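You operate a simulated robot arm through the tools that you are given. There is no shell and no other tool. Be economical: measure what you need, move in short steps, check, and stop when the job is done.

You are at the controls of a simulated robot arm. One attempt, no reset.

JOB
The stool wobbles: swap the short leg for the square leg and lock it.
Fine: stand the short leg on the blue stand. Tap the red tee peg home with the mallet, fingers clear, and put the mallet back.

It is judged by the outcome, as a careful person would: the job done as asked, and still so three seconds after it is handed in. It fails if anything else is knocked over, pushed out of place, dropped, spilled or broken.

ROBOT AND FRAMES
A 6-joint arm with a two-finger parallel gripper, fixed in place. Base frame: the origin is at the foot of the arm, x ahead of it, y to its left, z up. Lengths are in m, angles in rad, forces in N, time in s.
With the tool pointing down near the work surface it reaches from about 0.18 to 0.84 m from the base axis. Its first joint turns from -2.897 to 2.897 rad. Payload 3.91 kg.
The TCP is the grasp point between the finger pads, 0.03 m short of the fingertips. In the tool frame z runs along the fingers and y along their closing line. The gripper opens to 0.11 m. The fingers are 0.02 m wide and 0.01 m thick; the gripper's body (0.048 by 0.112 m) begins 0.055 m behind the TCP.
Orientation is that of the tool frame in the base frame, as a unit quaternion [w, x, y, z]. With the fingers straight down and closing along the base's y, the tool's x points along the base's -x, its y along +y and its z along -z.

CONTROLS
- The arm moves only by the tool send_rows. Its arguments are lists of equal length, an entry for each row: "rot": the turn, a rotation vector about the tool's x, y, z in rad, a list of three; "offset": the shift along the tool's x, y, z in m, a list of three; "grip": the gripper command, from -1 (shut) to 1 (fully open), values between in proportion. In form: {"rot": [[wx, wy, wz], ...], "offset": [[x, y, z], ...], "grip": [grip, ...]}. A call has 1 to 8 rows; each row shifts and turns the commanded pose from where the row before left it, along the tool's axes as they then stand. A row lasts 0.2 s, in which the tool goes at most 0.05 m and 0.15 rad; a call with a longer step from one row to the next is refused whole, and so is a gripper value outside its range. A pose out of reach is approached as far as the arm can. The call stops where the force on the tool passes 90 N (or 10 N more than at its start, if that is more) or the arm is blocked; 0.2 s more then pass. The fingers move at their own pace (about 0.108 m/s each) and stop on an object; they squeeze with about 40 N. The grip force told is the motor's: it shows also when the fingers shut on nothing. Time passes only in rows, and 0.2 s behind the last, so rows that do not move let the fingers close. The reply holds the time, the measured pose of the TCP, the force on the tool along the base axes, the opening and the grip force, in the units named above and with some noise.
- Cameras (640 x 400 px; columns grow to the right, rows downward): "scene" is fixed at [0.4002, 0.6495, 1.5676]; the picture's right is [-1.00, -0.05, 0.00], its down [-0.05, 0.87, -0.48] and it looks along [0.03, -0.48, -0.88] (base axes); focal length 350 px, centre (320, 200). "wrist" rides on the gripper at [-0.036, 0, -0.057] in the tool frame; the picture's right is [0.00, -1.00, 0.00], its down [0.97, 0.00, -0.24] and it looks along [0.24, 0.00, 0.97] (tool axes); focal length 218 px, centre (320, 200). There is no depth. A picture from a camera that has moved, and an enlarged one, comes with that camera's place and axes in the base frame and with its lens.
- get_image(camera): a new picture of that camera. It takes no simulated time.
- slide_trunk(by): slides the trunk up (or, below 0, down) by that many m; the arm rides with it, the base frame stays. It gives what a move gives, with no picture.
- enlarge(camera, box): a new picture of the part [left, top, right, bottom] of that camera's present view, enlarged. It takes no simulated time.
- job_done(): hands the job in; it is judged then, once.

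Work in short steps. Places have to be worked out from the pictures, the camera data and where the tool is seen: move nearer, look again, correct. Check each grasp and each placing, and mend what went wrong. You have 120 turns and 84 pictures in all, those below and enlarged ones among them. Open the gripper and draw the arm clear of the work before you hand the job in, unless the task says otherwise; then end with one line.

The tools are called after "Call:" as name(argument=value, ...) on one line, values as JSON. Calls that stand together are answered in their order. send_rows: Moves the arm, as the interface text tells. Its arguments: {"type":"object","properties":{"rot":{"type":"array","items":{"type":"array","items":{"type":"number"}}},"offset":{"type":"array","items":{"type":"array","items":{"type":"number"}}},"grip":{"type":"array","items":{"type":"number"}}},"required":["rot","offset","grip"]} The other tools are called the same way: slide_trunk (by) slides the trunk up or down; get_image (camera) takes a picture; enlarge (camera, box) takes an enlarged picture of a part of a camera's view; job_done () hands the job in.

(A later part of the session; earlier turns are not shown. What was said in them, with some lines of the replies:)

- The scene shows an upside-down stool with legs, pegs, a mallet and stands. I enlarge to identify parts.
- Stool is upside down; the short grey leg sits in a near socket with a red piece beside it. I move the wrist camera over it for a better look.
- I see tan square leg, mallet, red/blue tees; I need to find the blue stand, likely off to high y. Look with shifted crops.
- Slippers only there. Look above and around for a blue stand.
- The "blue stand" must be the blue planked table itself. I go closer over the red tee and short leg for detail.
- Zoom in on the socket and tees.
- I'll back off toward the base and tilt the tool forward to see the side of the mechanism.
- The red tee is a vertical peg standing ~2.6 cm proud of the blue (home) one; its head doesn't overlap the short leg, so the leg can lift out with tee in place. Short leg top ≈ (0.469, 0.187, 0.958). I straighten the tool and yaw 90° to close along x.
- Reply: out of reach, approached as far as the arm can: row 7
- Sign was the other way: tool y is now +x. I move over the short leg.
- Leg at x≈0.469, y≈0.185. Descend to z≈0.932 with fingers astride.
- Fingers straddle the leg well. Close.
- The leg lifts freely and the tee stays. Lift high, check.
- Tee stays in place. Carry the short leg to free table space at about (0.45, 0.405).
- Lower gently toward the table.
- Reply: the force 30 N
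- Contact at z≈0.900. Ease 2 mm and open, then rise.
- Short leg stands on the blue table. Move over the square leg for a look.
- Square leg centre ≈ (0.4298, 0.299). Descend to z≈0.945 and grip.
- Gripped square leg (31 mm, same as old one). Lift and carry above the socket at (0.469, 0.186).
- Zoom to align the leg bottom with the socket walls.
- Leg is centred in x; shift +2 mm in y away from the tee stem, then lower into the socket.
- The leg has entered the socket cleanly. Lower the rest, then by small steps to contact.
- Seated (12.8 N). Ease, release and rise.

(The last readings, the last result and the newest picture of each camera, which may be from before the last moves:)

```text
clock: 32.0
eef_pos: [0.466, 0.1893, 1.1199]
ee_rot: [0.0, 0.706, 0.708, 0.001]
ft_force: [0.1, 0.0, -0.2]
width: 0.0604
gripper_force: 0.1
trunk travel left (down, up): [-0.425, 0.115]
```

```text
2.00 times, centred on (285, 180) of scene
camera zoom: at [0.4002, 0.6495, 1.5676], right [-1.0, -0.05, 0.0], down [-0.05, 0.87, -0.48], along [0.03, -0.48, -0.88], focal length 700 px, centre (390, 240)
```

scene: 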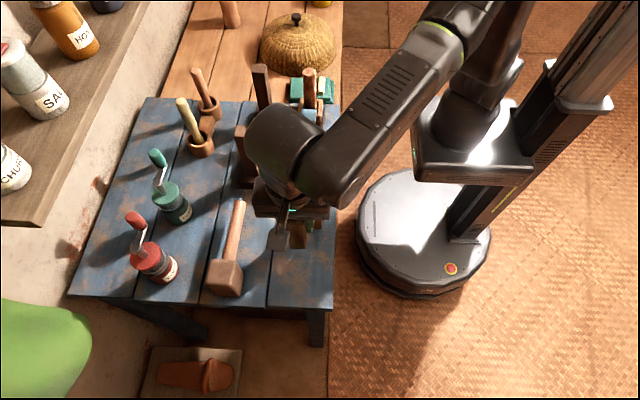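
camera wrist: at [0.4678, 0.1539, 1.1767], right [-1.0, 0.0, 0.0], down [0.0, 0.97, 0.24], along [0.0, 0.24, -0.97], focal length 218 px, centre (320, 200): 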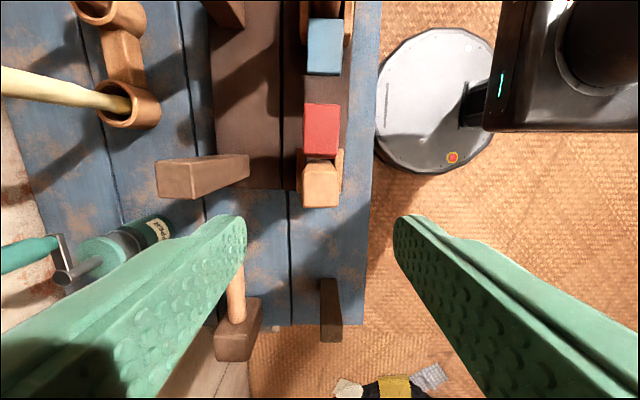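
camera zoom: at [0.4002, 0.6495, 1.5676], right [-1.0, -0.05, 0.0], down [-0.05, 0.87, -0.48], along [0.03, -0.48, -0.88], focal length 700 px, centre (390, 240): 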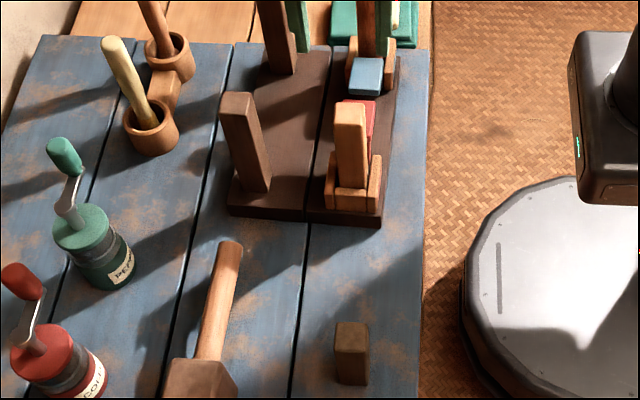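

Square leg seated, short leg standing. Now rotate the tool 180° so that the mallet, grasped with head at +y, can later be turned to point +x over the tee.

Call:
send_rows(rot=[[0, 0, -0.15], [0, 0, -0.15], [0, 0, -0.15], [0, 0, -0.15], [0, 0, -0.15], [0, 0, -0.15], [0, 0, -0.15], [0, 0, -0.15]], offset=[[0, 0, 0], [0, 0, 0], [0, 0, 0], [0, 0, 0], [0, 0, 0], [0, 0, 0], [0, 0, 0], [0, 0, 0]], grip=[0.1, 0.1, 0.1, 0.1, 0.1, 0.1, 0.1, 0.1])

Call:
send_rows(rot=[[0, 0, -0.15], [0, 0, -0.15], [0, 0, -0.15], [0, 0, -0.15], [0, 0, -0.15], [0, 0, -0.15], [0, 0, -0.15], [0, 0, -0.15]], offset=[[0, 0, 0], [0, 0, 0], [0, 0, 0], [0, 0, 0], [0, 0, 0], [0, 0, 0], [0, 0, 0], [0, 0, 0]], grip=[0.1, 0.1, 0.1, 0.1, 0.1, 0.1, 0.1, 0.1])

Call:
send_rows(rot=[[0, 0, -0.15], [0, 0, -0.15], [0, 0, -0.15], [0, 0, -0.15], [0, 0, -0.1416]], offset=[[0, 0, 0], [0, 0, 0], [0, 0, 0], [0, 0, 0], [0, 0, 0]], grip=[0.1, 0.1, 0.1, 0.1, 0.1])

Call:
send_rows(rot=[[0, 0, 0], [0, 0, 0], [0, 0, 0], [0, 0, 0]], offset=[[-0.035, -0.033, 0], [-0.035, -0.033, 0], [-0.035, -0.033, 0], [-0.035, -0.033, 0]], grip=[0.1, 0.1, 0.1, 0.1])

Call:
get_image(camera="wrist")

```text
clock: 33.8
eef_pos: [0.4675, 0.187, 1.1192]
ee_rot: [0.0, 0.182, 0.983, 0.001]
ft_force: [-0.7, -0.3, 0.0]
width: 0.0604
gripper_force: 0.1
trunk travel left (down, up): [-0.425, 0.115]
```

```text
clock: 35.6
eef_pos: [0.4682, 0.1862, 1.1195]
ee_rot: [0.0, -0.404, 0.915, 0.0]
ft_force: [0.4, -0.6, -0.3]
width: 0.0606
gripper_force: 0.1
trunk travel left (down, up): [-0.425, 0.115]
```

```text
clock: 36.8
eef_pos: [0.4672, 0.187, 1.1201]
ee_rot: [0.0, 0.707, -0.707, 0.001]
ft_force: [-0.5, 0.1, -0.2]
width: 0.0605
gripper_force: 0.1
trunk travel left (down, up): [-0.425, 0.115]
```

```text
clock: 37.8
eef_pos: [0.6004, 0.3286, 1.1165]
ee_rot: [0.0, 0.707, -0.707, 0.0]
ft_force: [-0.2, 0.1, -0.4]
width: 0.0604
gripper_force: 0.0
trunk travel left (down, up): [-0.425, 0.115]
```

```text
45 pictures are left
camera wrist: at [0.6008, 0.3649, 1.1741], right [1.0, 0.0, 0.0], down [0.0, -0.97, 0.24], along [0.0, -0.24, -0.97], focal length 218 px, centre (320, 200)
```

wrist: 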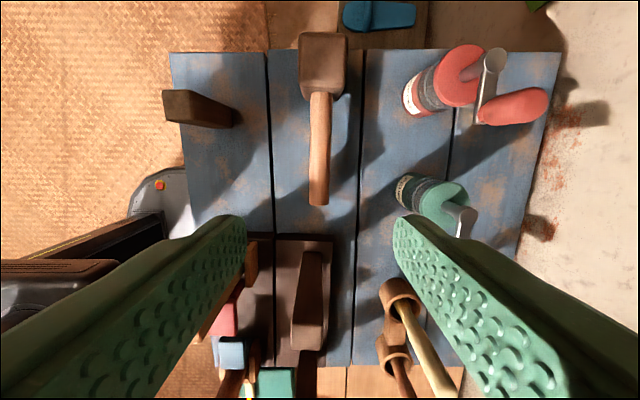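

Call:
enlarge(camera="wrist", box=[240, 20, 400, 220])

Call:
enlarge(camera="scene", box=[180, 180, 280, 320])

```text
2.00 times, centred on (320, 120) of wrist
camera zoom: at [0.6008, 0.3649, 1.1741], right [1.0, 0.0, 0.0], down [0.0, -0.97, 0.24], along [0.0, -0.24, -0.97], focal length 436 px, centre (320, 360)
```

zoom: 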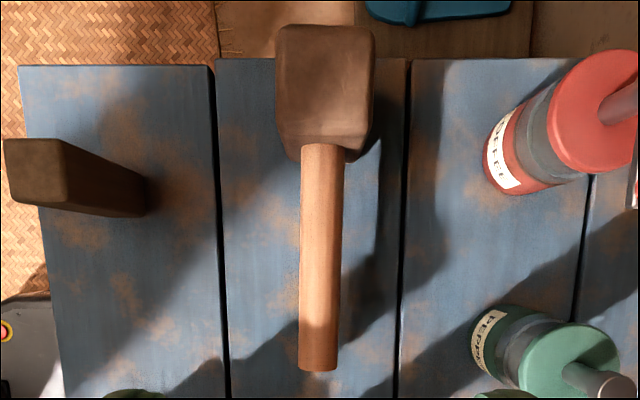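

```text
2.86 times, centred on (230, 250) of scene
camera zoom: at [0.4002, 0.6495, 1.5676], right [-1.0, -0.05, 0.0], down [-0.05, 0.87, -0.48], along [0.03, -0.48, -0.88], focal length 1000 px, centre (577, 57)
```

zoom: 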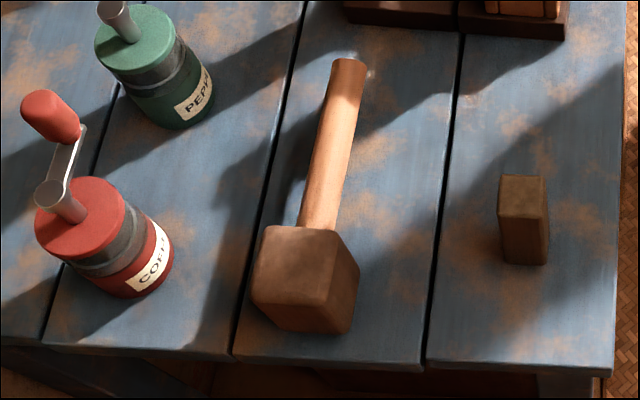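

Mallet: head ≈(0.603,0.456) standing ~0.09 tall, handle at z≈0.865 running to y≈0.285. I descend partway above the handle at y≈0.35.

Call:
send_rows(rot=[[0, 0, 0.024], [0, 0, 0], [0, 0, 0], [0, 0, 0], [0, 0, 0]], offset=[[-0.021, -0.001, 0], [0, 0, 0.04], [0, 0, 0.04], [0, 0, 0.04], [0, 0, 0.04]], grip=[0.1, 0.1, 0.1, 0.1, 0.1])

Call:
get_image(camera="wrist")

Call:
get_image(camera="scene")

```text
clock: 39.0
eef_pos: [0.6003, 0.348, 0.9611]
ee_rot: [0.0, -0.699, 0.715, 0.0]
ft_force: [0.0, -0.5, 0.8]
width: 0.0606
gripper_force: 0.1
trunk travel left (down, up): [-0.425, 0.115]
```

```text
42 pictures are left
camera wrist: at [0.6013, 0.3842, 1.0176], right [1.0, -0.02, 0.0], down [-0.02, -0.97, 0.24], along [-0.01, -0.24, -0.97], focal length 218 px, centre (320, 200)
```

wrist: 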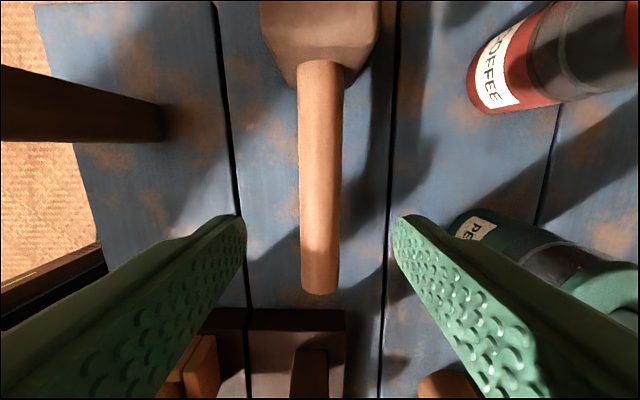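

```text
41 pictures are left
```

scene: 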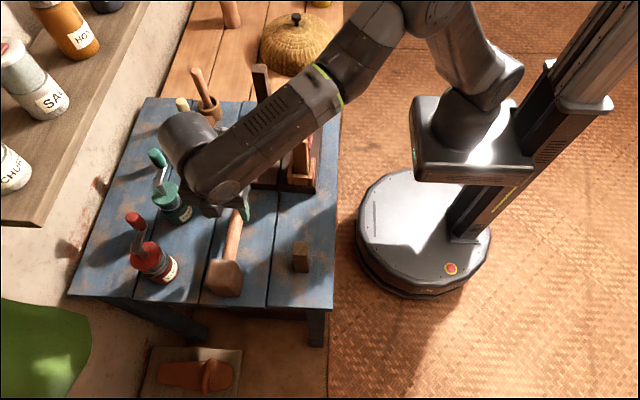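

Handle is centred between fingers. Check forearm clearance over the stool before lowering further.

Call:
enlarge(camera="scene", box=[150, 40, 350, 240])

```text
2.00 times, centred on (250, 140) of scene
camera zoom: at [0.4002, 0.6495, 1.5676], right [-1.0, -0.05, 0.0], down [-0.05, 0.87, -0.48], along [0.03, -0.48, -0.88], focal length 700 px, centre (460, 320)
```

zoom: 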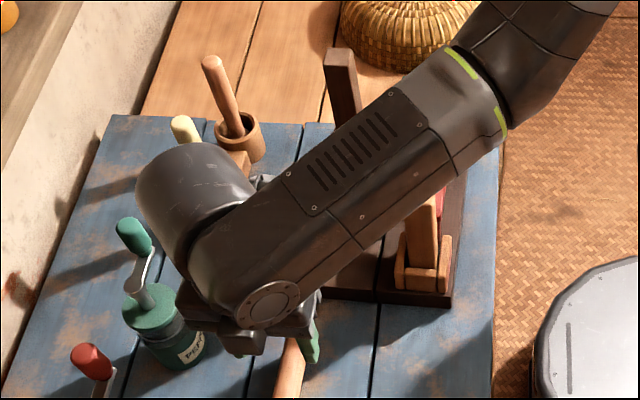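

Forearm clearance over the stool is uncertain, so I raise the trunk so the elbow rides higher, then look.

Call:
slide_trunk(by=0.11)

Call:
send_rows(rot=[[0, 0, 0], [0, 0, 0], [0, 0, 0]], offset=[[0, 0, 0.035], [0, 0, 0.035], [0, 0, 0.035]], grip=[0.1, 0.1, 0.1])

Call:
get_image(camera="scene")

```text
clock: 40.4
eef_pos: [0.6004, 0.3478, 1.0705]
ee_rot: [0.0, -0.698, 0.716, 0.0]
ft_force: [-0.8, 0.5, -0.5]
width: 0.0607
gripper_force: 0.1
trunk travel left (down, up): [-0.535, 0.005]
```

```text
clock: 41.2
eef_pos: [0.6017, 0.3451, 0.9657]
ee_rot: [0.001, -0.699, 0.716, 0.001]
ft_force: [0.6, -0.4, -0.5]
width: 0.0607
gripper_force: 0.0
trunk travel left (down, up): [-0.535, 0.005]
```

```text
39 pictures are left
```

scene: 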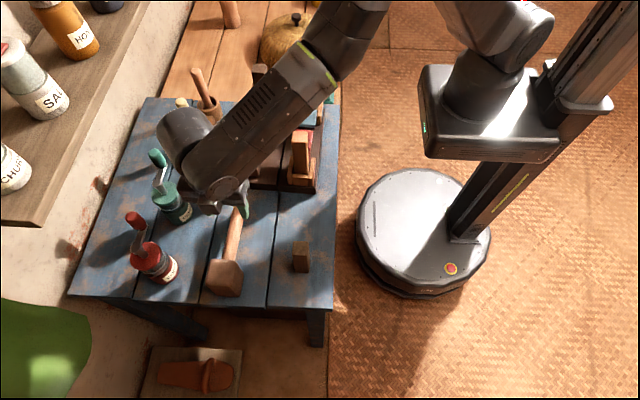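

Elbow is higher now. Descend half of the rest and look again.

Call:
send_rows(rot=[[0, 0, 0], [0, 0, 0]], offset=[[0, 0, 0.03], [0, 0, 0.025]], grip=[0.1, 0.1])

Call:
enlarge(camera="scene", box=[150, 40, 350, 240])

Call:
get_image(camera="wrist")

```text
clock: 41.8
eef_pos: [0.6035, 0.346, 0.9105]
ee_rot: [-0.001, -0.699, 0.716, 0.001]
ft_force: [0.3, -0.1, 0.1]
width: 0.0603
gripper_force: 0.1
trunk travel left (down, up): [-0.535, 0.005]
```

```text
2.00 times, centred on (250, 140) of scene
camera zoom: at [0.4002, 0.6495, 1.5676], right [-1.0, -0.05, 0.0], down [-0.05, 0.87, -0.48], along [0.03, -0.48, -0.88], focal length 700 px, centre (460, 320)
```

zoom: 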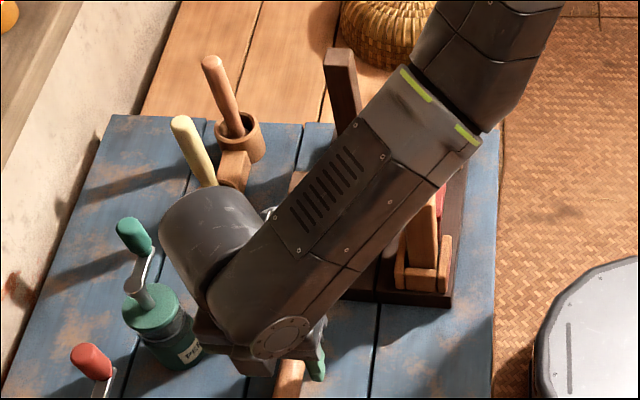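

```text
37 pictures are left
camera wrist: at [0.6042, 0.3821, 0.9677], right [1.0, -0.02, 0.0], down [-0.02, -0.97, 0.24], along [-0.01, -0.24, -0.97], focal length 218 px, centre (320, 200)
```

wrist: 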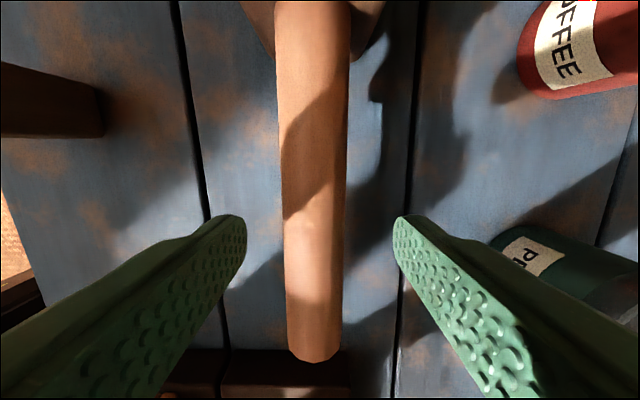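

Clearance looks adequate. Descend the last 45 mm with a 2 mm correction, then grip.

Call:
send_rows(rot=[[0, 0, 0], [0, 0, 0], [0, 0, 0], [0, 0, 0], [0, 0, 0], [0, 0, 0]], offset=[[-0.002, 0.002, 0.02], [0, 0, 0.015], [0, 0, 0.01], [0, 0, 0], [0, 0, 0], [0, 0, 0]], grip=[0.1, 0.1, 0.1, -1, -1, -1])

Call:
get_image(camera="scene")

```text
clock: 43.2
eef_pos: [0.5989, 0.3502, 0.8655]
ee_rot: [0.0, -0.698, 0.716, 0.0]
ft_force: [1.1, 0.1, -0.4]
width: 0.0268
gripper_force: 39.3
trunk travel left (down, up): [-0.535, 0.005]
```

```text
36 pictures are left
```

scene: 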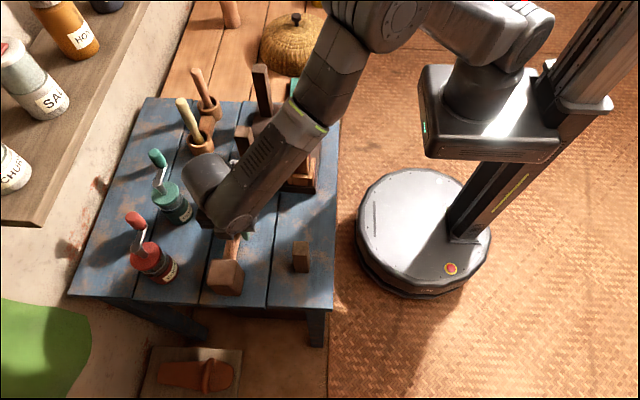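

Handle gripped (27 mm). Record this place pose (0.600, 0.350, 0.8655). Lift slightly and check droop.

Call:
send_rows(rot=[[0, 0, 0], [0, 0, 0], [0, 0, 0], [0, 0, 0]], offset=[[0, 0, -0.005], [0, 0, -0.015], [0, 0, -0.02], [0, 0, 0]], grip=[-1, -1, -1, -1])

Call:
get_image(camera="wrist")

Call:
enlarge(camera="scene", box=[180, 180, 320, 320])

```text
clock: 44.2
eef_pos: [0.5984, 0.3492, 0.9064]
ee_rot: [0.001, -0.698, 0.716, 0.0]
ft_force: [2.6, 0.2, -2.9]
width: 0.0266
gripper_force: 39.7
trunk travel left (down, up): [-0.535, 0.005]
```

```text
35 pictures are left
camera wrist: at [0.6003, 0.3856, 0.9637], right [1.0, -0.02, 0.0], down [-0.02, -0.97, 0.24], along [-0.01, -0.24, -0.97], focal length 218 px, centre (320, 200)
```

wrist: 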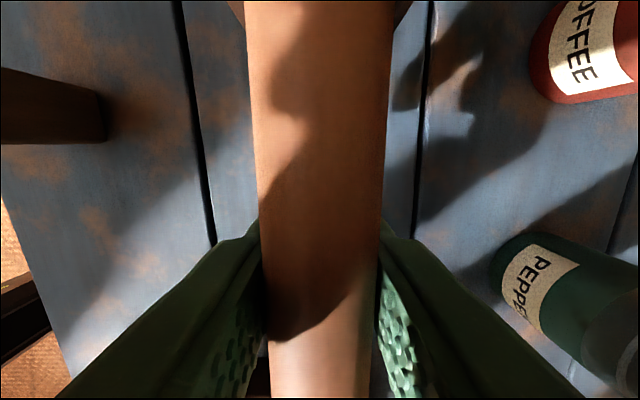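

```text
2.86 times, centred on (250, 250) of scene
camera zoom: at [0.4002, 0.6495, 1.5676], right [-1.0, -0.05, 0.0], down [-0.05, 0.87, -0.48], along [0.03, -0.48, -0.88], focal length 1000 px, centre (520, 57)
```

zoom: 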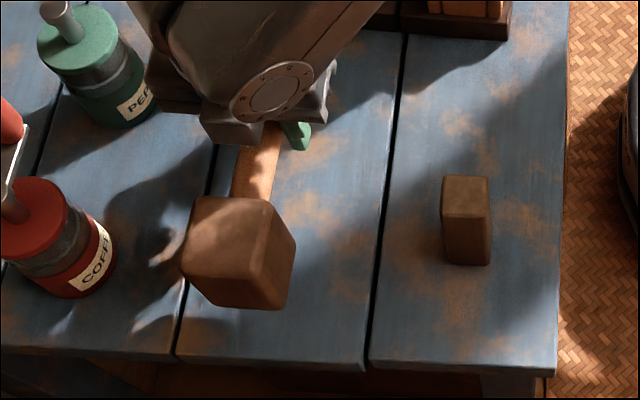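

Mallet hangs level. Lift to z≈1.12 and bring it back toward (0.36, 0.30).

Call:
send_rows(rot=[[0, 0, 0], [0, 0, 0], [0, 0, 0], [0, 0, 0], [0, 0, 0], [0, 0, 0]], offset=[[0, 0, -0.036], [0, 0, -0.036], [0, 0, -0.036], [0, 0, -0.036], [0, 0, -0.036], [0, 0, -0.035]], grip=[-1, -1, -1, -1, -1, -1])

Call:
send_rows(rot=[[0, 0, 0], [0, 0, 0], [0, 0, 0], [0, 0, 0], [0, 0, 0], [0, 0, 0], [0, 0, 0]], offset=[[0.0083, 0.034, 0], [0.0083, 0.034, 0], [0.0083, 0.034, 0], [0.0083, 0.034, 0], [0.0083, 0.034, 0], [0.0083, 0.034, 0], [0.0083, 0.034, 0]], grip=[-1, -1, -1, -1, -1, -1, -1])

Call:
send_rows(rot=[[0, 0, 0.14], [0, 0, 0.14], [0, 0, 0.14], [0, 0, 0.14], [0, 0, 0.14], [0, 0, 0.14]], offset=[[0, 0, 0], [0, 0, 0], [0, 0, 0], [0, 0, 0], [0, 0, 0], [0, 0, 0]], grip=[-1, -1, -1, -1, -1, -1])

Call:
send_rows(rot=[[0, 0, 0.14], [0, 0, 0.14], [0, 0, 0.14], [0, 0, 0.14], [0, 0, 0.1468]], offset=[[0, 0, 0], [0, 0, 0], [0, 0, 0], [0, 0, 0], [0, 0, 0]], grip=[-1, -1, -1, -1, -1])

Call:
get_image(camera="scene")

Call:
get_image(camera="wrist")

```text
clock: 45.6
eef_pos: [0.5997, 0.35, 1.1224]
ee_rot: [0.0, -0.699, 0.715, 0.0]
ft_force: [-2.6, 0.2, -2.9]
width: 0.0265
gripper_force: 39.8
trunk travel left (down, up): [-0.535, 0.005]
```

```text
clock: 47.2
eef_pos: [0.3574, 0.2986, 1.1227]
ee_rot: [0.001, -0.698, 0.716, -0.001]
ft_force: [-2.1, 0.2, -2.6]
width: 0.0265
gripper_force: 40.0
trunk travel left (down, up): [-0.535, 0.005]
```

```text
clock: 48.6
eef_pos: [0.3582, 0.2994, 1.1209]
ee_rot: [0.0, -0.344, 0.939, 0.0]
ft_force: [0.0, 0.0, -2.9]
width: 0.0267
gripper_force: 39.6
trunk travel left (down, up): [-0.535, 0.005]
```

```text
clock: 49.8
eef_pos: [0.3585, 0.2985, 1.1207]
ee_rot: [0.0, 0.001, 1.0, 0.0]
ft_force: [-0.2, -1.1, -2.5]
width: 0.0266
gripper_force: 39.5
trunk travel left (down, up): [-0.535, 0.005]
```

```text
33 pictures are left
```

scene: 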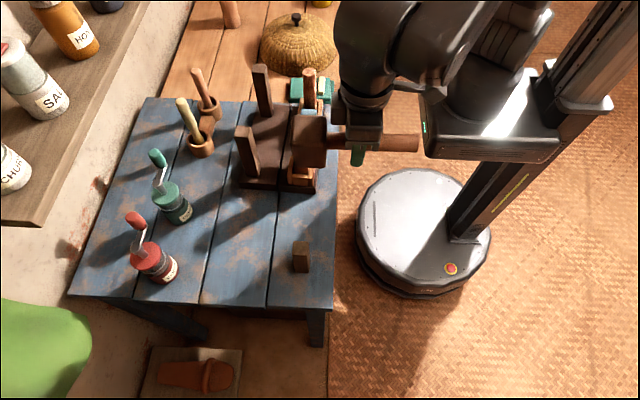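

```text
32 pictures are left
camera wrist: at [0.3944, 0.2983, 1.1786], right [0.0, -1.0, 0.0], down [-0.97, 0.0, 0.24], along [-0.24, 0.0, -0.97], focal length 218 px, centre (320, 200)
```

wrist: 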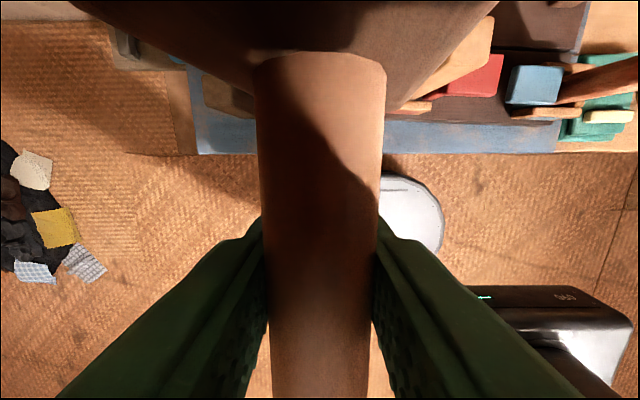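

Mallet now points +x. Shift over the tee: TCP to (0.361, 0.136) at z 1.12.

Call:
send_rows(rot=[[0, 0, 0], [0, 0, 0], [0, 0, 0], [0, 0, 0]], offset=[[-0.0007, -0.0406, 0], [-0.0007, -0.0406, 0], [-0.0007, -0.0406, 0], [-0.0007, -0.0406, 0]], grip=[-1, -1, -1, -1])

Call:
enlarge(camera="scene", box=[240, 60, 380, 200])

Call:
enlarge(camera="wrist", box=[0, 0, 640, 40])

```text
clock: 50.8
eef_pos: [0.36, 0.1334, 1.1222]
ee_rot: [0.0, 0.0, 1.0, 0.0]
ft_force: [-0.2, 0.3, -2.7]
width: 0.0266
gripper_force: 39.9
trunk travel left (down, up): [-0.535, 0.005]
```

```text
2.86 times, centred on (310, 130) of scene
camera zoom: at [0.4002, 0.6495, 1.5676], right [-1.0, -0.05, 0.0], down [-0.05, 0.87, -0.48], along [0.03, -0.48, -0.88], focal length 1000 px, centre (349, 400)
```

zoom: 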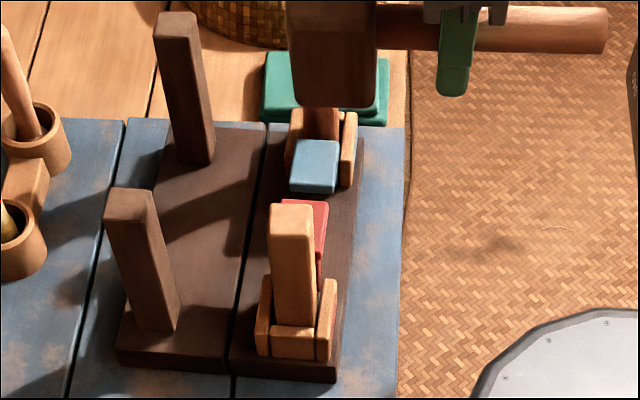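

```text
1.00 times, centred on (320, 20) of wrist
camera zoom: at [0.3958, 0.1348, 1.1789], right [0.0, -1.0, 0.0], down [-0.97, 0.0, 0.24], along [-0.24, 0.0, -0.97], focal length 218 px, centre (320, 380)
```

zoom: 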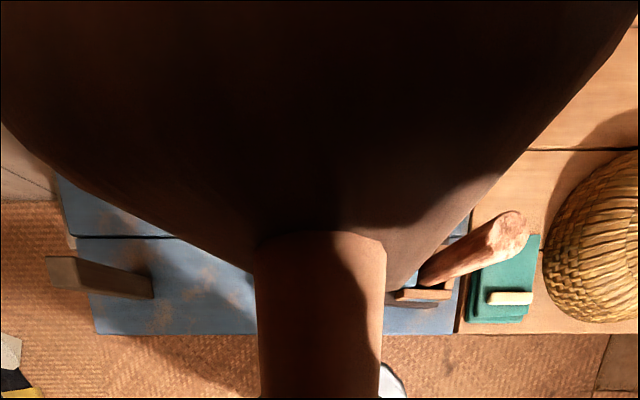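

The head centre is actually ~0.080 from the grip point, so I shift +27 mm in x, then lower to just above the tee (z≈1.0).

Call:
send_rows(rot=[[0, 0, 0], [0, 0, 0], [0, 0, 0], [0, 0, 0], [0, 0, 0]], offset=[[-0.027, 0, 0], [0, 0, 0.035], [0, 0, 0.035], [0, 0, 0.03], [0, 0, 0.02]], grip=[-1, -1, -1, -1, -1])

Call:
enlarge(camera="scene", box=[260, 80, 360, 190])

```text
clock: 52.0
eef_pos: [0.3886, 0.1348, 1.0024]
ee_rot: [0.0, 0.0, 1.0, -0.001]
ft_force: [-0.4, -0.3, -2.9]
width: 0.0268
gripper_force: 40.0
trunk travel left (down, up): [-0.535, 0.005]
```

```text
3.64 times, centred on (310, 135) of scene
camera zoom: at [0.4002, 0.6495, 1.5676], right [-1.0, -0.05, 0.0], down [-0.05, 0.87, -0.48], along [0.03, -0.48, -0.88], focal length 1273 px, centre (356, 436)
```

zoom: 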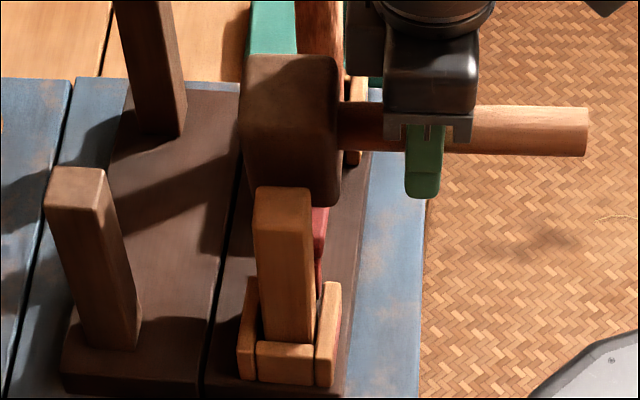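

Head sits above the tee, with ~1 cm clear of the leg. First gentle tap downward.

Call:
send_rows(rot=[[0, 0, 0], [0, 0, 0]], offset=[[0, 0, 0.02], [0, 0, 0.012]], grip=[-1, -1])

Call:
enlarge(camera="scene", box=[260, 80, 360, 190])

```text
clock: 52.6
eef_pos: [0.3872, 0.1362, 0.9704]
ee_rot: [0.0, 0.001, 1.0, 0.001]
ft_force: [1.2, 0.1, -2.0]
width: 0.0268
gripper_force: 40.2
trunk travel left (down, up): [-0.535, 0.005]
```

```text
3.64 times, centred on (310, 135) of scene
camera zoom: at [0.4002, 0.6495, 1.5676], right [-1.0, -0.05, 0.0], down [-0.05, 0.87, -0.48], along [0.03, -0.48, -0.88], focal length 1273 px, centre (356, 436)
```

zoom: 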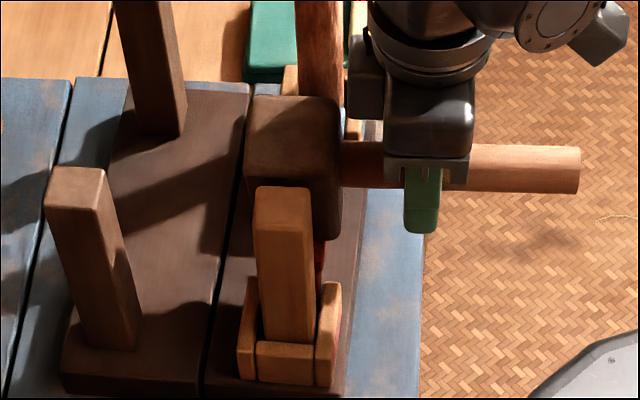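

Call:
send_rows(rot=[[0, 0, 0], [0, 0, 0]], offset=[[0, 0, 0.006], [0, 0, 0.003]], grip=[-1, -1])

```text
clock: 53.2
eef_pos: [0.3883, 0.1363, 0.9601]
ee_rot: [-0.001, 0.0, 1.0, 0.0]
ft_force: [-0.2, 0.7, -3.2]
width: 0.0265
gripper_force: 39.9
trunk travel left (down, up): [-0.535, 0.005]
```

Call:
enlarge(camera="scene", box=[280, 110, 330, 170])

Call:
get_image(camera="wrist")

```text
6.67 times, centred on (305, 140) of scene
camera zoom: at [0.4002, 0.6495, 1.5676], right [-1.0, -0.05, 0.0], down [-0.05, 0.87, -0.48], along [0.03, -0.48, -0.88], focal length 2334 px, centre (420, 600)
```

zoom: 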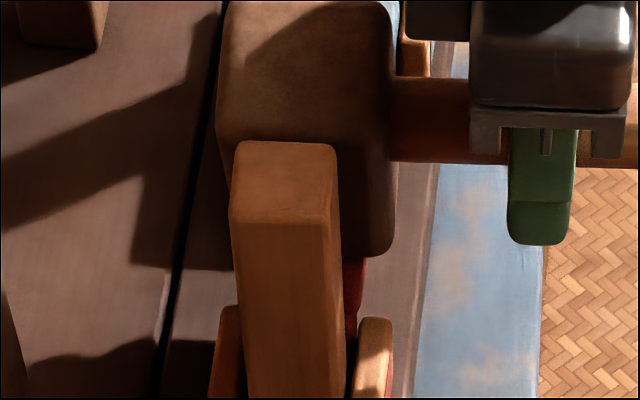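

```text
26 pictures are left
camera wrist: at [0.4229, 0.1355, 1.0175], right [0.0, -1.0, 0.0], down [-0.97, 0.0, 0.24], along [-0.24, 0.0, -0.97], focal length 218 px, centre (320, 200)
```

wrist: 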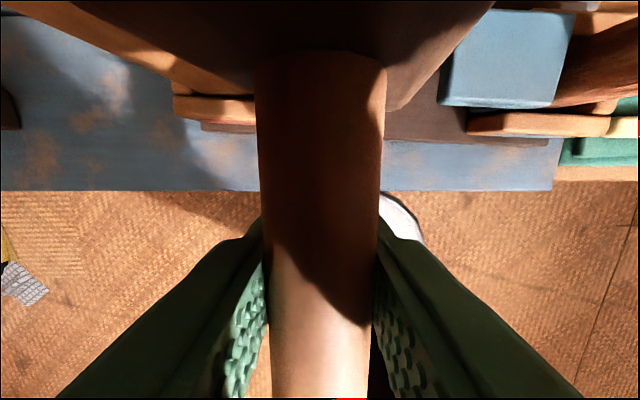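

Head bottom ≈0.915–0.92, so the tee is likely moving down with it. Continue slowly until it stops.

Call:
send_rows(rot=[[0, 0, 0], [0, 0, 0]], offset=[[0, 0, 0.005], [0, 0, 0.002]], grip=[-1, -1])

Call:
send_rows(rot=[[0, 0, 0], [0, 0, 0]], offset=[[0, 0, 0.003], [0, 0, 0.001]], grip=[-1, -1])

```text
clock: 53.8
eef_pos: [0.3857, 0.1366, 0.9548]
ee_rot: [0.001, 0.0, 1.0, 0.001]
ft_force: [-5.7, -0.4, 18.5]
width: 0.0269
gripper_force: 40.2
trunk travel left (down, up): [-0.535, 0.005]
```

```text
clock: 54.4
eef_pos: [0.386, 0.1338, 0.9519]
ee_rot: [0.001, 0.0, 1.0, 0.0]
ft_force: [-12.1, -2.9, 24.5]
width: 0.0266
gripper_force: 39.9
trunk travel left (down, up): [-0.535, 0.005]
```

Resistance now at head-bottom ≈0.908. Raise the mallet and look at the tee.

Call:
send_rows(rot=[[0, 0, 0], [0, 0, 0], [0, 0, 0], [0, 0, 0], [0, 0, 0]], offset=[[0, 0, -0.01], [0, 0, -0.03], [0, 0, -0.04], [0, 0, -0.04], [0, 0, -0.04]], grip=[-1, -1, -1, -1, -1])

Call:
enlarge(camera="scene", box=[250, 60, 370, 190])

```text
clock: 55.6
eef_pos: [0.3882, 0.1344, 1.1108]
ee_rot: [0.0, 0.0, 1.0, 0.0]
ft_force: [-0.4, 0.1, -1.7]
width: 0.0262
gripper_force: 40.0
trunk travel left (down, up): [-0.535, 0.005]
```

```text
3.08 times, centred on (310, 125) of scene
camera zoom: at [0.4002, 0.6495, 1.5676], right [-1.0, -0.05, 0.0], down [-0.05, 0.87, -0.48], along [0.03, -0.48, -0.88], focal length 1077 px, centre (351, 431)
```

zoom: 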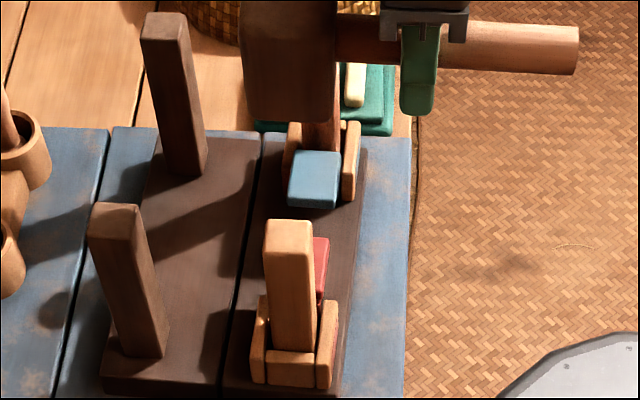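

The tee moved ~25 mm down and now matches the blue one's height by my calculation. Zoom in tightly to verify before putting the mallet away.

Call:
enlarge(camera="scene", box=[285, 100, 330, 180])

```text
5.00 times, centred on (308, 140) of scene
camera zoom: at [0.4002, 0.6495, 1.5676], right [-1.0, -0.05, 0.0], down [-0.05, 0.87, -0.48], along [0.03, -0.48, -0.88], focal length 1750 px, centre (382, 500)
```

zoom: 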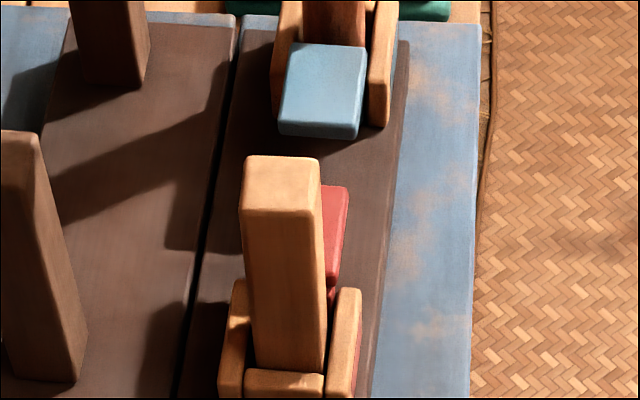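

Move aside along the return path and look at red and blue heads with the wrist camera.

Call:
send_rows(rot=[[0, 0, 0], [0, 0, 0], [0, 0, 0], [0, 0, 0], [0, 0, 0]], offset=[[0.01, 0.033, -0.002], [0.01, 0.033, -0.002], [0.01, 0.033, -0.002], [0, 0.033, -0.002], [0, 0.033, -0.002]], grip=[-1, -1, -1, -1, -1])

Call:
enlarge(camera="wrist", box=[400, 30, 640, 160])

Call:
get_image(camera="scene")

```text
clock: 56.8
eef_pos: [0.3596, 0.3034, 1.1162]
ee_rot: [0.001, 0.0, 1.0, -0.001]
ft_force: [0.0, -0.6, -3.0]
width: 0.0263
gripper_force: 40.1
trunk travel left (down, up): [-0.535, 0.005]
```

```text
2.67 times, centred on (520, 95) of wrist
camera zoom: at [0.3962, 0.3029, 1.1736], right [0.0, -1.0, 0.0], down [-0.97, 0.0, 0.24], along [-0.24, 0.0, -0.97], focal length 582 px, centre (-213, 480)
```

zoom: 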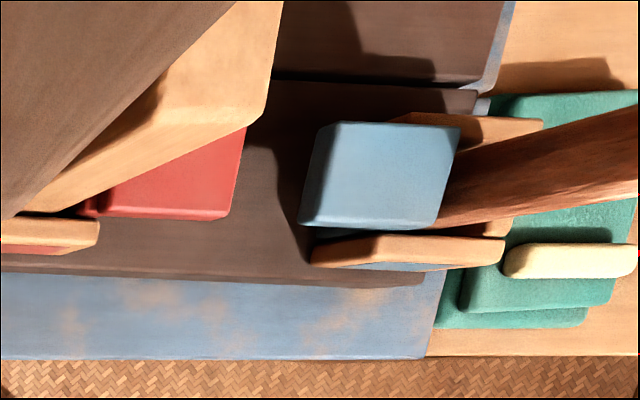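

```text
22 pictures are left
```

scene: 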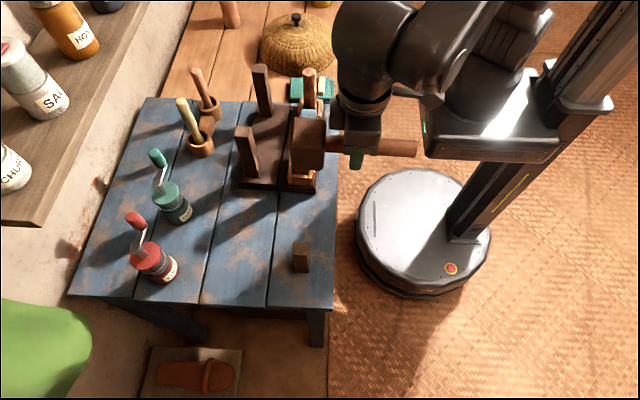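

Red and blue heads compute to equal height (≈0.894 at back corners): home. Now check mallet tilt in the grip before returning it.

Call:
enlarge(camera="scene", box=[280, 90, 430, 190])

```text
4.00 times, centred on (355, 140) of scene
camera zoom: at [0.4002, 0.6495, 1.5676], right [-1.0, -0.05, 0.0], down [-0.05, 0.87, -0.48], along [0.03, -0.48, -0.88], focal length 1400 px, centre (180, 440)
```

zoom: 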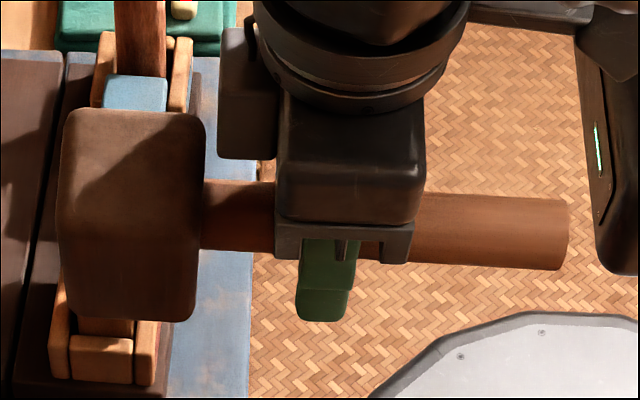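

Tilt is negligible (~0.02 rad). Rotate back and carry the mallet to its original place.

Call:
send_rows(rot=[[0, 0, -0.14], [0, 0, -0.14], [0, 0, -0.14], [0, 0, -0.14], [0, 0, -0.14], [0, 0, -0.14]], offset=[[0, 0, 0], [0, 0, 0], [0, 0, 0], [0, 0, 0], [0, 0, 0], [0, 0, 0]], grip=[-1, -1, -1, -1, -1, -1])

Call:
send_rows(rot=[[0, 0, -0.14], [0, 0, -0.14], [0, 0, -0.14], [0, 0, -0.14], [0, 0, -0.1468]], offset=[[0, 0, 0], [0, 0, 0], [0, 0, 0], [0, 0, 0], [0, 0, 0]], grip=[-1, -1, -1, -1, -1])

Call:
send_rows(rot=[[0, 0, 0], [0, 0, 0], [0, 0, 0], [0, 0, 0], [0, 0, 0], [0, 0, 0], [0, 0, 0]], offset=[[-0.0077, -0.0343, 0], [-0.0077, -0.0343, 0], [-0.0077, -0.0343, 0], [-0.0077, -0.0343, 0], [-0.0077, -0.0343, 0], [-0.0077, -0.0343, 0], [-0.0077, -0.0343, 0]], grip=[-1, -1, -1, -1, -1, -1, -1])

```text
clock: 58.2
eef_pos: [0.3597, 0.3004, 1.1197]
ee_rot: [0.0, -0.408, 0.913, 0.0]
ft_force: [0.2, 0.2, -2.3]
width: 0.0266
gripper_force: 39.5
trunk travel left (down, up): [-0.535, 0.005]
```

```text
clock: 59.4
eef_pos: [0.3585, 0.2999, 1.1188]
ee_rot: [0.0, -0.699, 0.715, 0.0]
ft_force: [-0.6, 1.1, -2.5]
width: 0.0264
gripper_force: 40.0
trunk travel left (down, up): [-0.535, 0.005]
```

```text
clock: 61.0
eef_pos: [0.6001, 0.3464, 1.1192]
ee_rot: [-0.001, -0.698, 0.716, 0.0]
ft_force: [0.8, 0.0, -2.2]
width: 0.0265
gripper_force: 40.0
trunk travel left (down, up): [-0.535, 0.005]
```

Position is right (+3 mm y to add). Descend to z≈0.885.

Call:
send_rows(rot=[[0, 0, 0], [0, 0, 0], [0, 0, 0], [0, 0, 0], [0, 0, 0], [0, 0, 0], [0, 0, 0]], offset=[[-0.003, 0, 0.04], [0, 0, 0.04], [0, 0, 0.04], [0, 0, 0.04], [0, 0, 0.04], [0, 0, 0.025], [0, 0, 0.01]], grip=[-1, -1, -1, -1, -1, -1, -1])

Call:
enlarge(camera="scene", box=[180, 180, 320, 320])

```text
clock: 62.6
eef_pos: [0.5999, 0.3509, 0.8836]
ee_rot: [-0.001, -0.699, 0.715, 0.001]
ft_force: [-0.1, -0.2, -2.1]
width: 0.0266
gripper_force: 39.8
trunk travel left (down, up): [-0.535, 0.005]
```

```text
2.86 times, centred on (250, 250) of scene
camera zoom: at [0.4002, 0.6495, 1.5676], right [-1.0, -0.05, 0.0], down [-0.05, 0.87, -0.48], along [0.03, -0.48, -0.88], focal length 1000 px, centre (520, 57)
```

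zoom: 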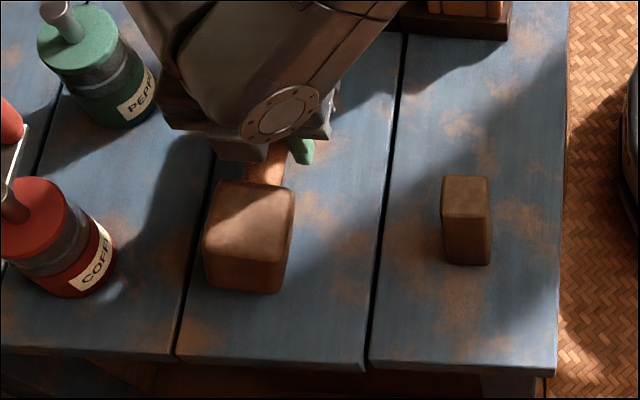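

The head has slid ~25 mm along the handle grip toward the gripper (its far face is at y≈0.458; originally 0.484). I shift +25 mm in y so the mallet lies where it was, then lower.

Call:
send_rows(rot=[[0, 0, 0], [0, 0, 0], [0, 0, 0], [0, 0, 0]], offset=[[-0.013, 0, 0], [-0.012, 0, 0], [0, 0, 0.008], [0, 0, 0.004]], grip=[-1, -1, -1, -1])

Call:
send_rows(rot=[[0, 0, 0], [0, 0, 0]], offset=[[0, 0, 0.003], [0, 0, 0.001]], grip=[-1, -1])

Call:
enlarge(camera="scene", box=[180, 180, 320, 320])

```text
clock: 63.6
eef_pos: [0.6016, 0.3769, 0.8721]
ee_rot: [0.0, -0.699, 0.716, 0.0]
ft_force: [-0.2, -0.6, -2.9]
width: 0.0263
gripper_force: 40.2
trunk travel left (down, up): [-0.535, 0.005]
```

```text
clock: 64.2
eef_pos: [0.6013, 0.3759, 0.8699]
ee_rot: [0.003, -0.698, 0.716, 0.0]
ft_force: [-0.5, 0.1, 14.3]
width: 0.0266
gripper_force: 39.9
trunk travel left (down, up): [-0.535, 0.005]
```

```text
2.86 times, centred on (250, 250) of scene
camera zoom: at [0.4002, 0.6495, 1.5676], right [-1.0, -0.05, 0.0], down [-0.05, 0.87, -0.48], along [0.03, -0.48, -0.88], focal length 1000 px, centre (520, 57)
```

zoom: 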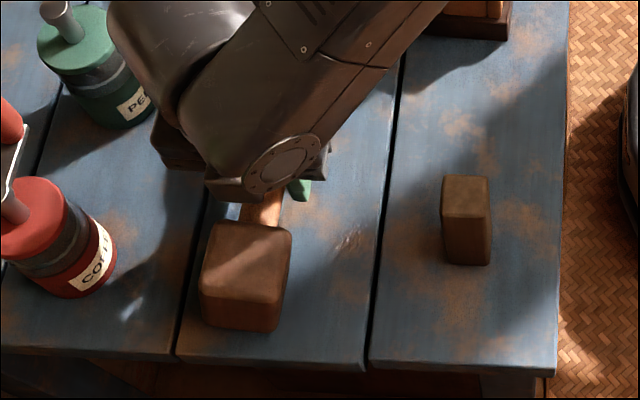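

Contact with the table at the original spot. Release and rise straight up.

Call:
send_rows(rot=[[0, 0, 0], [0, 0, 0], [0, 0, 0], [0, 0, 0]], offset=[[0, 0, -0.001], [0, 0, 0], [0, 0, 0], [0, 0, 0]], grip=[-0.45, -0.2, 0.1, 0.1])

Call:
send_rows(rot=[[0, 0, 0], [0, 0, 0], [0, 0, 0], [0, 0, 0], [0, 0, 0], [0, 0, 0], [0, 0, 0]], offset=[[0, 0, -0.02], [0, 0, -0.04], [0, 0, -0.04], [0, 0, -0.04], [0, 0, -0.04], [0, 0, -0.04], [0, 0, -0.04]], grip=[0.1, 0.1, 0.1, 0.1, 0.1, 0.1, 0.1])

Call:
get_image(camera="wrist")

```text
clock: 65.2
eef_pos: [0.6018, 0.3764, 0.8696]
ee_rot: [0.0, -0.699, 0.716, 0.0]
ft_force: [0.8, -0.3, -0.3]
width: 0.0601
gripper_force: 0.0
trunk travel left (down, up): [-0.535, 0.005]
```

```text
clock: 66.8
eef_pos: [0.6, 0.3746, 1.1303]
ee_rot: [0.001, -0.698, 0.716, -0.001]
ft_force: [0.2, 0.2, 0.0]
width: 0.0605
gripper_force: 0.0
trunk travel left (down, up): [-0.535, 0.005]
```

```text
18 pictures are left
camera wrist: at [0.6013, 0.4107, 1.187], right [1.0, -0.03, 0.0], down [-0.02, -0.97, 0.24], along [-0.01, -0.24, -0.97], focal length 218 px, centre (320, 200)
```

wrist: 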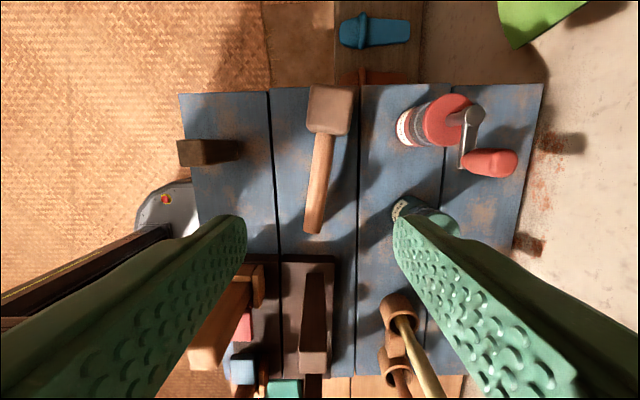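

Mallet is back on the table. Now go to the side viewpoint to verify the tee, leg and stool.

Call:
send_rows(rot=[[0, 0, 0], [0, 0, 0], [0, 0, 0], [0, 0, 0], [0, 0, 0], [0, 0, 0], [0, 0, 0], [0, 0, 0]], offset=[[0.012, 0.0375, 0], [0.012, 0.0375, 0], [0.012, 0.0375, 0], [0.012, 0.0375, 0], [0.012, 0.0375, 0], [0.012, 0.0375, 0], [0.012, 0.0375, 0], [0.012, 0.0375, 0]], grip=[0.3, 0.6, 1, 1, 1, 1, 1, 1])

Call:
send_rows(rot=[[0, 0, 0.14], [0, 0, 0.14], [0, 0, 0.14], [0, 0, 0.14], [0, 0, 0.14], [0, 0, 0.14]], offset=[[0, 0, 0], [0, 0, 0], [0, 0, 0], [0, 0, 0], [0, 0, 0], [0, 0, 0]], grip=[1, 1, 1, 1, 1, 1])

Call:
send_rows(rot=[[0, 0, 0.14], [0, 0, 0.14], [0, 0, 0.14], [0, 0, 0.14], [0, 0, 0.1468], [0, 0, 0], [0, 0, 0], [0, 0, 0]], offset=[[0, 0, 0], [0, 0, 0], [0, 0, 0], [0, 0, 0], [0, 0, 0], [0, -0.045, 0.02], [0, -0.045, 0.02], [0, -0.045, 0.02]], grip=[1, 1, 1, 1, 1, 1, 1, 1])

Call:
send_rows(rot=[[0, -0.15, 0], [0, -0.15, 0], [0, -0.15, 0], [0, -0.15, 0], [0, -0.15, 0], [0, -0.15, 0], [0, -0.1, 0]], offset=[[0, 0, 0], [0, 0, 0], [0, 0, 0], [0, 0, 0], [0, 0, 0], [0, 0, 0], [0, 0, 0]], grip=[1, 1, 1, 1, 1, 1, 1])

Call:
get_image(camera="wrist")

```text
clock: 68.6
eef_pos: [0.2959, 0.2854, 1.1306]
ee_rot: [0.0, -0.698, 0.716, 0.0]
ft_force: [-0.4, -0.2, 0.1]
width: 0.1099
gripper_force: 0.0
trunk travel left (down, up): [-0.535, 0.005]
```

```text
clock: 70.0
eef_pos: [0.2969, 0.2886, 1.129]
ee_rot: [0.0, -0.344, 0.939, 0.0]
ft_force: [-0.3, -0.6, 0.8]
width: 0.11
gripper_force: 0.0
trunk travel left (down, up): [-0.535, 0.005]
```

```text
clock: 71.8
eef_pos: [0.2969, 0.1528, 1.0693]
ee_rot: [0.0, 0.0, 1.0, 0.001]
ft_force: [0.6, -0.6, 0.3]
width: 0.1101
gripper_force: 0.0
trunk travel left (down, up): [-0.535, 0.005]
```

```text
clock: 73.6
eef_pos: [0.3333, 0.2029, 1.0942]
ee_rot: [0.511, 0.03, 0.858, 0.047]
ft_force: [-0.5, 0.5, -0.8]
width: 0.1098
gripper_force: 0.0
trunk travel left (down, up): [-0.535, 0.005]
stopped in row 7: the arm was blocked; the commanded pose is now the measured one
```

```text
17 pictures are left
camera wrist: at [0.3012, 0.1974, 1.153], right [0.0, -0.99, -0.11], down [-0.67, 0.08, -0.73], along [0.74, 0.07, -0.67], focal length 218 px, centre (320, 200)
```

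wrist: 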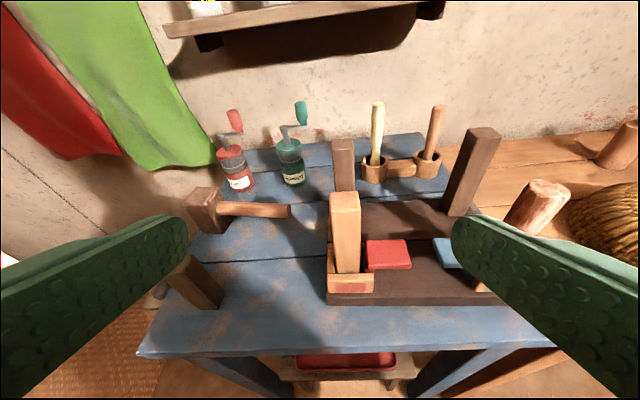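

The arm blocked itself a bit but nothing is touched. Zoom in.

Call:
enlarge(camera="wrist", box=[310, 180, 500, 310])

Call:
enlarge(camera="wrist", box=[320, 215, 420, 305])

Call:
get_image(camera="scene")

```text
3.08 times, centred on (405, 245) of wrist
camera zoom: at [0.3012, 0.1974, 1.153], right [0.0, -0.99, -0.11], down [-0.67, 0.08, -0.73], along [0.74, 0.07, -0.67], focal length 672 px, centre (58, 62)
```

zoom: 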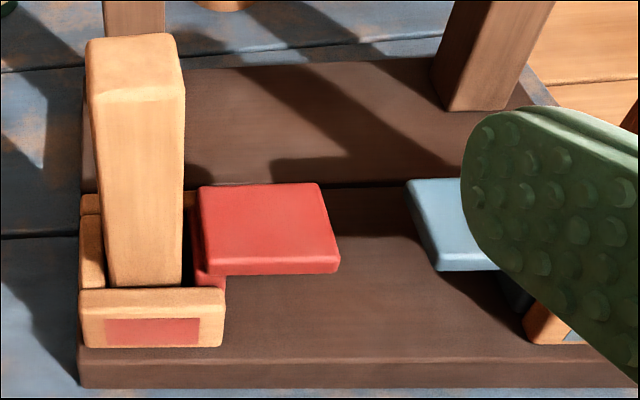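

```text
4.44 times, centred on (370, 260) of wrist
camera zoom: at [0.3012, 0.1974, 1.153], right [0.0, -0.99, -0.11], down [-0.67, 0.08, -0.73], along [0.74, 0.07, -0.67], focal length 970 px, centre (98, -67)
```

zoom: 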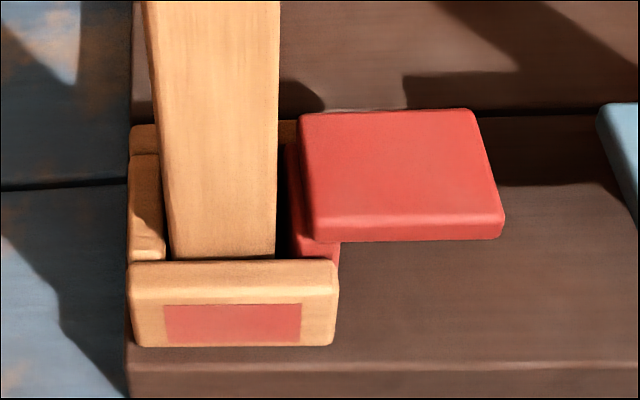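

```text
14 pictures are left
```

scene: 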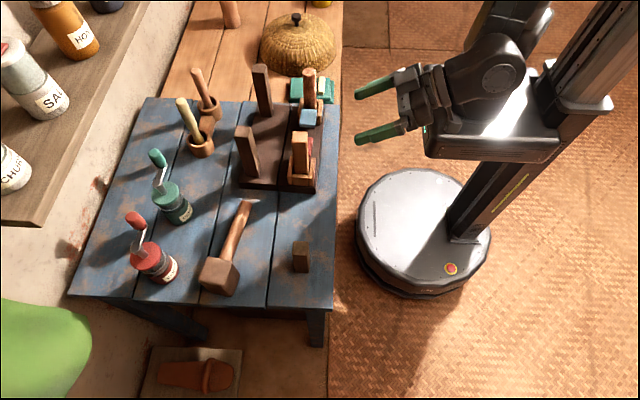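

The red tee head is level with the blue one (z≈0.905). The square leg is seated upright, the short leg is standing on the blue table, and the mallet is back. The arm is clear and the gripper open, so I hand in.

Call:
job_done()

```text
The job is handed in.
```

I swapped the short leg for the square leg and tapped the red tee home to the blue tee's height. The short leg stands on the blue table (the only "blue stand" I could find), and the mallet is back within about 1 cm, turned slightly from how it lay.
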